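You operate a simulated robot arm through the tools that you are given. There is no shell and no other tool. Be economical: measure what you need, move in short steps, check, and stop when the job is done.

You are at the controls of a simulated robot arm. One attempt, no reset.

Task
Open the primer tray lid.
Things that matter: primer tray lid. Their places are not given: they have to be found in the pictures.

Only the result counts: the job must be done as asked and must still hold three seconds after the hand-in. Knocking over, shifting, dropping, spilling or breaking anything else fails it. A push-on lid holds only when it is set on centred and level and pressed home; a screw cap is set on level and turned clockwise until tight.

Robot
A 7-joint arm with a two-finger parallel gripper, fixed in place. Base frame: the origin is at the foot of the arm, x ahead of it, y to its left, z up. Readings come in mm, degrees, newtons and seconds.
With the tool pointing down near the work surface it reaches from about 300 to 700 mm from the base axis. Its first joint turns from -66.0 to 66.0 degrees. Payload 1.57 kg.
The tool frame sits at the grasp point between the pads (the TCP): z along the fingers, y along the line on which they close. The tips reach 30 mm beyond it. Largest opening 110 mm; finger width 24, thickness 12; the body of the gripper, 48 by 112 mm, starts 78 mm behind the TCP.
Orientation is that of the tool frame in the base frame, as a unit quaternion [x, y, z, w]. With the fingers straight down and closing along the base's y, the tool's x points along the base's -x, its y along +y and its z along -z.

Tools
- The arm moves only by the tool step_arm. Its argument "commands" is a list of rows, each an object (a shift or turn left out is 0, a gripper value left out holds the last) with "offset": the shift along the tool's x, y, z in cm, a list of three; "delta_rot": the turn, a rotation vector about the tool's x, y, z in degrees, a list of three. In form: [{"offset": [dx, dy, dz], "delta_rot": [rx, ry, rz]}, ...]. A call has 1 to 8 rows; each row shifts and turns the commanded pose from where the row before left it, along the tool's axes as they then stand. "hand" is the gripper command, from -1 (fully open) to 1 (shut), values between in proportion, set as the call begins (left out, the last holds). A row lasts 0.2 s, in which the tool goes at most 50 mm and 8.6 degrees; a call with a longer step from one row to the next is refused whole, and so is a gripper value outside its range. Where a pose cannot be reached the arm comes as near as it can. A force on the tool above 40 N (or 10 N above the force at the start of the call, whichever is more), or a blocked arm, ends the call early, and 0.2 s more pass. The fingers move at their own pace (about 108 mm/s each) and stop on an object; they squeeze with about 26 N. The grip force told is the motor's: it shows also when the fingers shut on nothing. Time passes only in rows, and 0.2 s behind the last, so rows that do not move let the fingers close. It gives the time, the measured TCP pose, the force on the tool (base axes), the opening and the grip force at its end, in the units of the frame above (readings bear some noise).
- Cameras (640 x 400 px; columns grow to the right, rows downward): "scene" is fixed at [140.8, -374.8, 1411.1]; the picture's right is [0.93, -0.36, 0.00], its down [-0.18, -0.47, -0.86] and it looks along [0.31, 0.80, -0.51] (base axes); focal length 371 px, centre (320, 200). "wrist" rides on the gripper at [-36, 0, -80] in the tool frame; the picture's right is [0.00, -1.00, 0.00], its down [0.97, 0.00, -0.24] and it looks along [0.24, 0.00, 0.97] (tool axes); focal length 218 px, centre (320, 200).
- grab_frame(camera): a new picture of that camera. No time passes.
- locate(camera, pixels): for up to 12 pixels [column, row] of the newest picture of that camera ("zoom" is the newest enlarged one), the place [x, y, z] in the base frame of the surface seen there, good to about 3 mm. No time passes.
- close_up(camera, box): a new picture of the part [left, top, right, bottom] of that camera's present view, enlarged. No time passes.
- finish_job(): hands the job in; it is judged then, once.

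Keep the steps short. Do not move on a guess: measure, check each grasp and each placing, and mend mistakes. In all there are 60 turns and 22 pictures (those below and enlarged ones count). Leave the gripper open and the arm clear of the work at the hand-in unless told otherwise, and finish with a single line.

The tools are called by a JSON object that holds its "fn" and its "kwargs". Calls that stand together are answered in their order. step_arm: Moves the arm, as the interface text tells. Its arguments: {"type":"object","properties":{"commands":{"type":"array","items":{"type":"object","properties":{"offset":{"type":"array","items":{"type":"number"}},"delta_rot":{"type":"array","items":{"type":"number"}}}}},"hand":{"type":"number"}},"required":["commands"]} The other tools are called the same way: grab_frame (camera) takes a picture; locate (camera, pixels) gives the place of the surface under pixels of a picture; close_up (camera, box) takes an enlarged picture of a part of a camera's view; finish_job () hands the job in.

At the start:

```text
t: 0.0
eef_pos: [272.3, 265.7, 1089.6]
tool_rot: [0.0, 1.0, 0.0, 0.0]
wrist_force: [-0.2, 0.3, 0.2]
width: 110.0
grasp_force: 0.0
```

scene: 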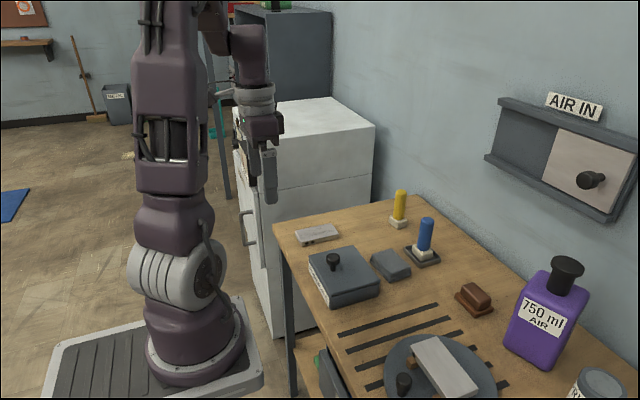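
wrist: 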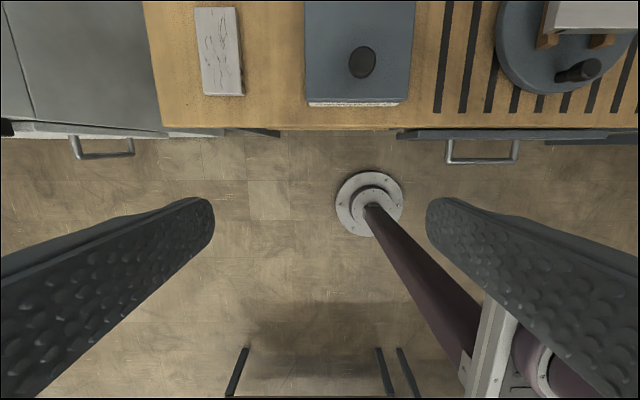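

I see a grey box with a dark knob near scene (340,272), with a label on its front. I'll enlarge it to confirm what it is.

{"fn": "close_up", "kwargs": {"camera": "scene", "box": [270, 180, 450, 320]}}

{"fn": "close_up", "kwargs": {"camera": "scene", "box": [340, 240, 640, 400]}}

```text
2.86 times, centred on (360, 250) of scene
```

zoom: 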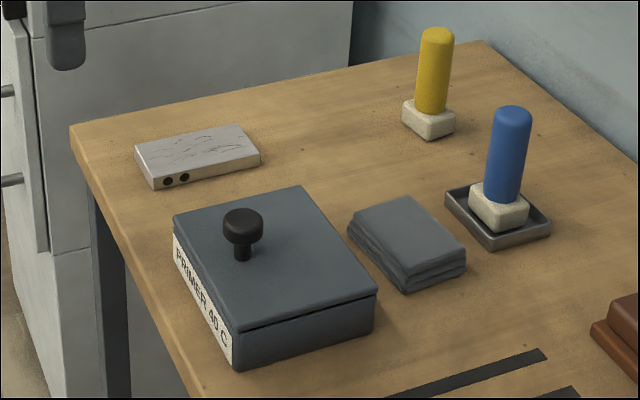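

```text
2.13 times, centred on (490, 320) of scene
```

zoom: 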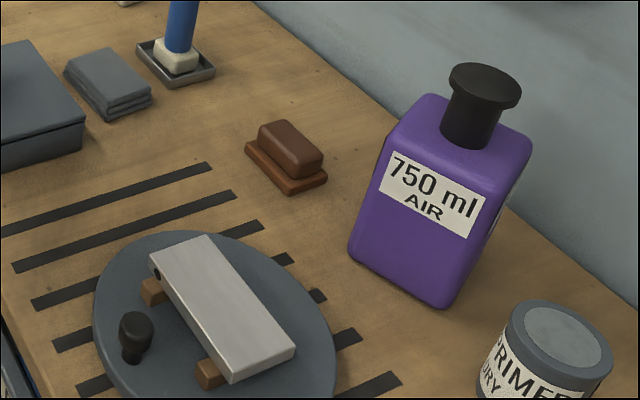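

The tray is labelled "PRIMER 40 C" and its lid carries the knob, off-centre toward the label side, so the hinge is probably at the far side. I'll measure the knob, the lid corners and the tray base in the scene picture.

{"fn": "locate", "kwargs": {"camera": "scene", "pixels": [[333, 257], [333, 263], [333, 269], [310, 255], [353, 234], [378, 261], [330, 291], [329, 306], [377, 273], [309, 247], [345, 270], [390, 262]]}}

{"fn": "locate", "kwargs": {"camera": "wrist", "pixels": [[362, 62], [362, 48], [362, 78], [350, 62], [375, 62], [306, 3], [414, 3], [306, 96], [407, 96], [330, 90], [395, 20], [358, 104]]}}

```text
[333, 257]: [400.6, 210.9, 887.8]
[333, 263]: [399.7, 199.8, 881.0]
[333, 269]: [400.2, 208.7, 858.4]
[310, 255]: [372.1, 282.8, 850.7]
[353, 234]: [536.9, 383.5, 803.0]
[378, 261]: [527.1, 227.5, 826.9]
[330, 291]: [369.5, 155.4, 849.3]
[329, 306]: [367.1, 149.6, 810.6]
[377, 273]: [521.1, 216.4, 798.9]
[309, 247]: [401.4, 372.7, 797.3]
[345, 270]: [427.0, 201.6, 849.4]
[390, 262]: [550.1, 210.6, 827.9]
```

```text
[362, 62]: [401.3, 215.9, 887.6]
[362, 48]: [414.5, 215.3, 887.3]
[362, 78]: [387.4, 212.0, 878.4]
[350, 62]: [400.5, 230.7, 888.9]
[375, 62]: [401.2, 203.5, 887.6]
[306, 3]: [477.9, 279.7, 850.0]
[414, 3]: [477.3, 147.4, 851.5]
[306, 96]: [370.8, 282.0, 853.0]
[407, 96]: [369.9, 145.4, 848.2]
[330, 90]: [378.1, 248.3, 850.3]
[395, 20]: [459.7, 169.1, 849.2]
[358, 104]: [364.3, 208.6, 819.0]
```

The knob is at about (401, 214), its top at z≈888, and the lid top is at 850. I still need the far edge, the seam and the hinge, so I'm enlarging the tray for detail.

{"fn": "close_up", "kwargs": {"camera": "scene", "box": [300, 237, 390, 312]}}

{"fn": "locate", "kwargs": {"camera": "scene", "pixels": [[352, 247], [378, 280], [379, 287], [378, 296], [365, 266], [360, 288], [360, 300]]}}

```text
5.33 times, centred on (345, 274) of scene
```

zoom: 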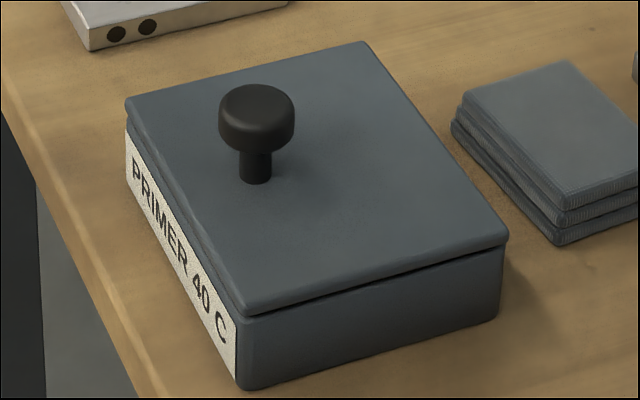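

```text
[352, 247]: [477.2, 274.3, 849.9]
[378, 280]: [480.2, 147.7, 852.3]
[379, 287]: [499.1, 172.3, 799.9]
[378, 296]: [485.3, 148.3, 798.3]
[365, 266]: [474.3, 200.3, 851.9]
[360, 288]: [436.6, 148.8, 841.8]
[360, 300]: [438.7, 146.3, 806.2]
```

The lid spans x 368–483, y 145–283, with its top at 850. The knob is near the front edge, so the hinge is at the back (x≈483). I'll first move the open gripper above the knob.

{"fn": "step_arm", "kwargs": {"commands": [{"offset": [-2.58, -1.04, 2.6]}, {"offset": [-2.58, -1.04, 2.6]}, {"offset": [-2.58, -1.04, 2.6]}, {"offset": [-2.58, -1.04, 2.6]}, {"offset": [-2.58, -1.04, 2.6]}, {}], "hand": -1}}

{"fn": "grab_frame", "kwargs": {"camera": "wrist"}}

```text
t: 1.4
eef_pos: [402.8, 212.3, 959.4]
tool_rot: [0.0, 1.0, 0.0, 0.0]
wrist_force: [0.3, 0.4, 0.4]
width: 110.0
grasp_force: 0.1
```

```text
16 pictures are left
```

wrist: 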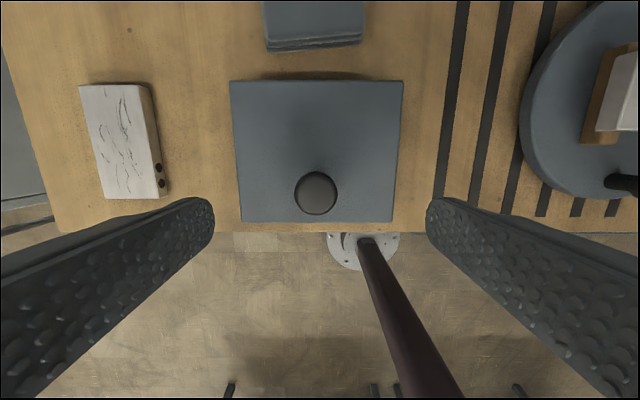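

The knob is at (316,193) in the wrist view. I'll measure it again along with the lid's back edge.

{"fn": "locate", "kwargs": {"camera": "wrist", "pixels": [[316, 190], [297, 190], [335, 190], [316, 174], [316, 208], [232, 82], [402, 82], [240, 218], [392, 218], [316, 82], [316, 76]]}}

```text
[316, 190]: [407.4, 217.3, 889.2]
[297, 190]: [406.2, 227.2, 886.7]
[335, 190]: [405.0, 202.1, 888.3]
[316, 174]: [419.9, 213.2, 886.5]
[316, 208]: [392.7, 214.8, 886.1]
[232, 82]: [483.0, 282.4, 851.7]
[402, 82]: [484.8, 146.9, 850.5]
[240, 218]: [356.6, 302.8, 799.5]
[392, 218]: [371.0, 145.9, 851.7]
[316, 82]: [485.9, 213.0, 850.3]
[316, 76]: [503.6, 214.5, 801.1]
```

The knob centre is at about (404, 214.5). I'll descend 74 mm so the tips sit about 5 mm above the lid, without closing yet.

{"fn": "step_arm", "kwargs": {"commands": [{"offset": [-0.1, 0.2, 2.5]}, {"offset": [0, 0, 2.5]}, {"offset": [0, 0, 1.6]}, {"offset": [0, 0, 0.8]}, {}]}}

```text
t: 2.6
eef_pos: [402.1, 214.3, 884.2]
tool_rot: [0.0, 1.0, 0.0, 0.0]
wrist_force: [-0.6, -0.1, -0.1]
width: 110.0
grasp_force: 0.1
```

The tips are at z≈854, clear of the lid, with no force reading. Now I'll close on the knob.

{"fn": "step_arm", "kwargs": {"commands": [{}, {}, {}, {}], "hand": 1}}

```text
t: 3.6
eef_pos: [401.5, 215.4, 883.8]
tool_rot: [0.001, 1.0, -0.001, 0.0]
wrist_force: [0.6, 5.0, -0.5]
width: 31.6
grasp_force: 40.6
```

The fingers stopped on the knob at 31.6 mm. I'll start the arc about the hinge at (484, 846) with a small 10° lift, then read the forces.

{"fn": "step_arm", "kwargs": {"commands": [{"offset": [-0.3, 0, -0.69]}, {"offset": [-0.36, 0, -0.65]}, {}]}}

{"fn": "grab_frame", "kwargs": {"camera": "scene"}}

```text
t: 4.4
eef_pos: [405.7, 214.1, 897.6]
tool_rot: [0.0, 1.0, -0.001, -0.001]
wrist_force: [-20.3, 7.2, -6.2]
width: 31.4
grasp_force: 39.8
```

```text
15 pictures are left
```

scene: 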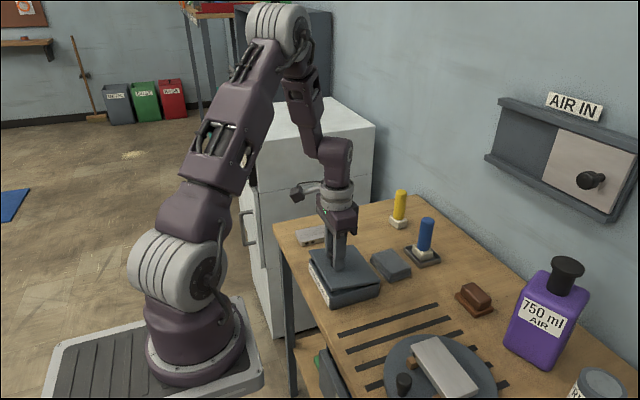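

The lid appears to be lifting. The −20 N in x means the tool wants less forward motion. I'll look closer at the seam.

{"fn": "close_up", "kwargs": {"camera": "scene", "box": [295, 220, 400, 315]}}

```text
4.21 times, centred on (348, 268) of scene
```

zoom: 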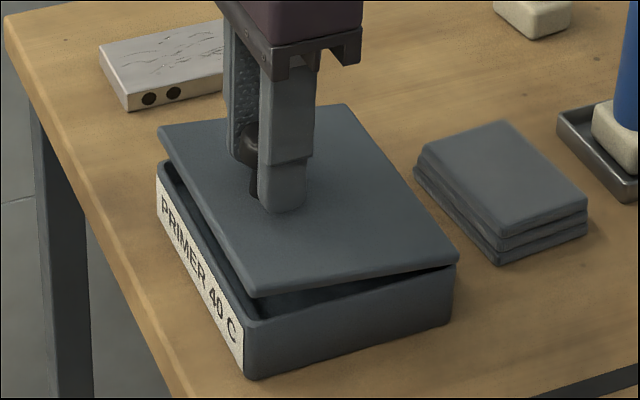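

The lid is hinged at the back and opening, with the knob turning between the pads. I'll continue to about 25° with slightly less forward travel.

{"fn": "step_arm", "kwargs": {"commands": [{"offset": [-0.14, 0, -0.64]}, {"offset": [-0.39, 0, -0.6]}, {"offset": [-0.45, 0, -0.57]}, {}]}}

```text
t: 5.4
eef_pos: [417.3, 215.2, 916.3]
tool_rot: [-0.001, 1.0, 0.0, 0.0]
wrist_force: [-13.4, 12.5, -8.0]
width: 31.1
grasp_force: 39.7
```

The forces have settled to about 17 N, so I'll continue to about 45°.

{"fn": "step_arm", "kwargs": {"commands": [{"offset": [-0.49, 0, -0.54]}, {"offset": [-0.54, 0, -0.48]}, {"offset": [-0.58, 0, -0.44]}, {"offset": [-0.61, 0, -0.38]}, {}]}}

{"fn": "close_up", "kwargs": {"camera": "scene", "box": [285, 200, 415, 315]}}

```text
t: 6.6
eef_pos: [438.8, 215.5, 936.6]
tool_rot: [0.0, 1.0, 0.0, 0.0]
wrist_force: [-21.2, 9.2, 8.3]
width: 31.4
grasp_force: 39.9
```

```text
3.48 times, centred on (350, 258) of scene
```

zoom: 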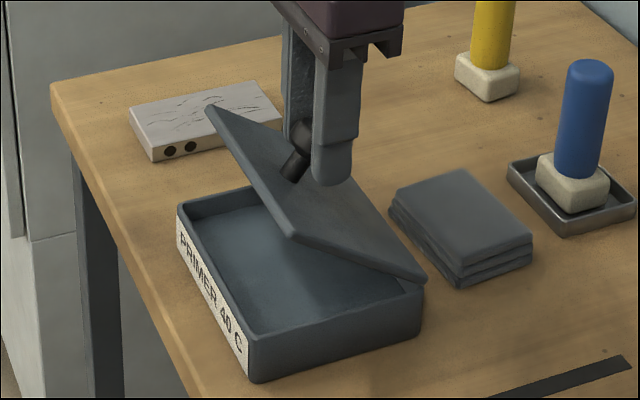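

The lid is now at about 45° and the grip is still good. I'll continue to about 65°.

{"fn": "step_arm", "kwargs": {"commands": [{"offset": [-0.6, 0, -0.4]}, {"offset": [-0.67, 0, -0.3]}, {"offset": [-0.7, 0, -0.25]}, {"offset": [-0.7, 0, -0.15]}, {}]}}

```text
t: 7.8
eef_pos: [466.5, 215.2, 946.3]
tool_rot: [0.0, 1.0, 0.0, 0.001]
wrist_force: [-16.2, 5.9, 16.1]
width: 31.3
grasp_force: 39.6
```

The forces are moderate, so I'll continue to about 85°.

{"fn": "step_arm", "kwargs": {"commands": [{"offset": [-0.72, 0, -0.15]}, {"offset": [-0.72, 0, -0.07]}, {"offset": [-0.73, 0, 0.02]}, {"offset": [-0.71, 0, 0.06]}, {}]}}

{"fn": "close_up", "kwargs": {"camera": "scene", "box": [285, 190, 425, 315]}}

```text
t: 9.0
eef_pos: [495.4, 215.5, 948.1]
tool_rot: [-0.001, 1.0, 0.001, 0.0]
wrist_force: [-10.5, 12.4, 10.8]
width: 31.5
grasp_force: 40.3
```

```text
3.20 times, centred on (355, 252) of scene
```

zoom: 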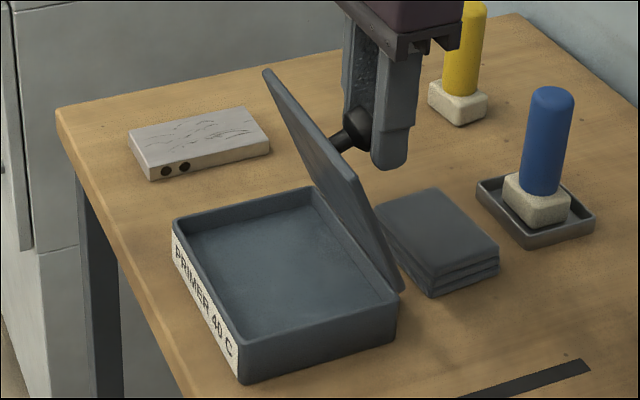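

The lid is at about 78°. I'll keep going past vertical and watch for a stop.

{"fn": "step_arm", "kwargs": {"commands": [{"offset": [-0.72, 0, 0.05]}, {"offset": [-0.72, 0, 0.1]}, {"offset": [-0.7, 0, 0.18]}, {"offset": [-0.68, 0, 0.24]}, {}]}}

{"fn": "close_up", "kwargs": {"camera": "scene", "box": [285, 190, 425, 315]}}

```text
t: 10.2
eef_pos: [524.1, 214.3, 943.1]
tool_rot: [0.0, 1.0, 0.0, 0.0]
wrist_force: [-9.2, 10.9, 11.9]
width: 31.0
grasp_force: 40.1
```

```text
3.20 times, centred on (355, 252) of scene
```

zoom: 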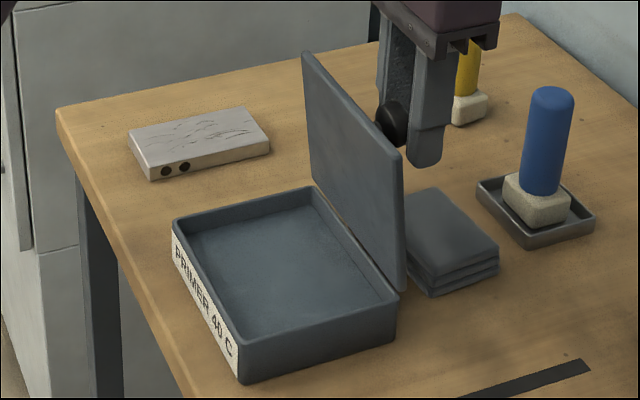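

It is now at vertical or slightly past. I'll go a further 10° or so to settle it firmly open.

{"fn": "step_arm", "kwargs": {"commands": [{"offset": [-0.65, 0, 0.3]}, {"offset": [-0.62, 0, 0.36]}, {}]}}

{"fn": "close_up", "kwargs": {"camera": "scene", "box": [285, 190, 425, 315]}}

```text
t: 11.0
eef_pos: [535.7, 214.5, 934.9]
tool_rot: [0.001, 1.0, 0.0, 0.001]
wrist_force: [-3.9, 9.8, 16.5]
width: 31.2
grasp_force: 40.5
```

```text
3.20 times, centred on (355, 252) of scene
```

zoom: 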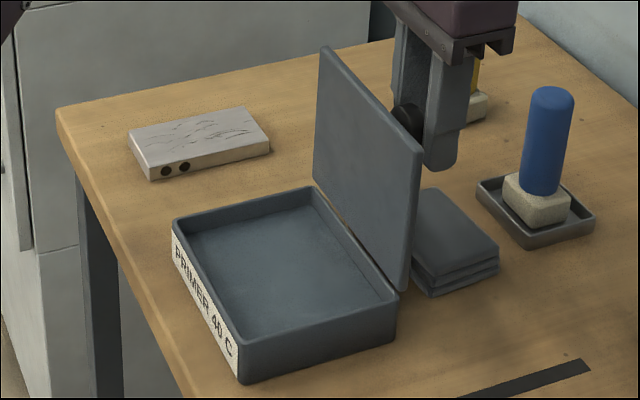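

The lid is well past vertical at about 103°. I'll open the fingers and see whether it stays.

{"fn": "step_arm", "kwargs": {"commands": [{}, {}, {}, {}], "hand": -1}}

{"fn": "close_up", "kwargs": {"camera": "scene", "box": [285, 190, 425, 315]}}

```text
t: 12.0
eef_pos: [536.3, 214.8, 934.9]
tool_rot: [0.0, 1.0, 0.0, 0.001]
wrist_force: [0.1, 1.0, -0.2]
width: 110.1
grasp_force: 0.1
```

```text
3.20 times, centred on (355, 252) of scene
```

zoom: 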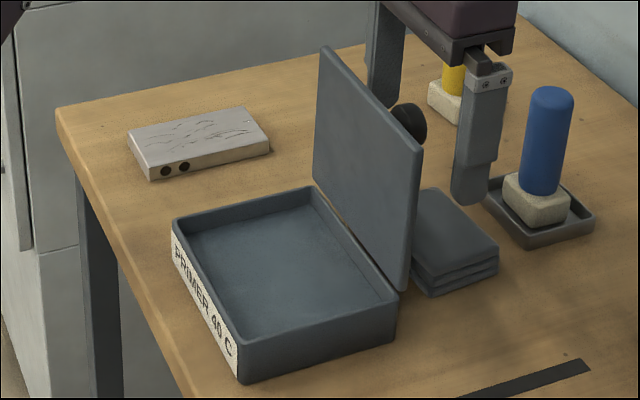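

The lid stays up after release. The fingers are clear on both sides of the knob, so I'll raise the arm straight up.

{"fn": "step_arm", "kwargs": {"commands": [{"offset": [0, 0, -1.5]}, {"offset": [0, 0, -3]}, {"offset": [0, 0, -4]}, {"offset": [0, 0, -4]}, {"offset": [0, 0, -3]}, {}, {}, {}]}}

{"fn": "grab_frame", "kwargs": {"camera": "scene"}}

```text
t: 13.8
eef_pos: [536.1, 215.3, 1089.3]
tool_rot: [-0.001, 1.0, 0.0, 0.0]
wrist_force: [-0.3, -0.2, -0.4]
width: 110.1
grasp_force: 0.1
```

```text
8 pictures are left
```

scene: 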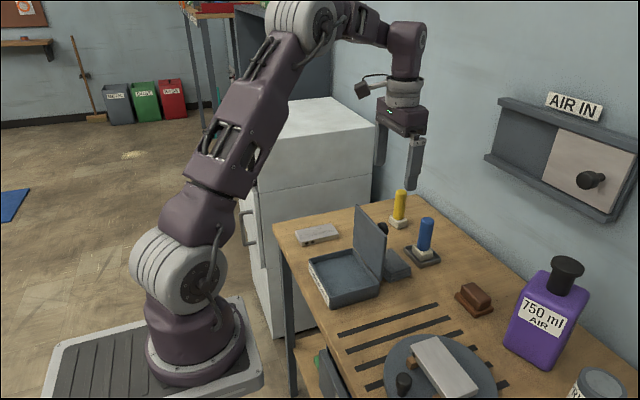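

The lid stands open and steady, nothing else has moved, and the open gripper is clear, so I'm handing in.

{"fn": "finish_job", "kwargs": {}}

```text
The job is handed in.
```

The primer tray lid is open, standing on its own just past vertical, with the gripper open and the arm clear of the work.
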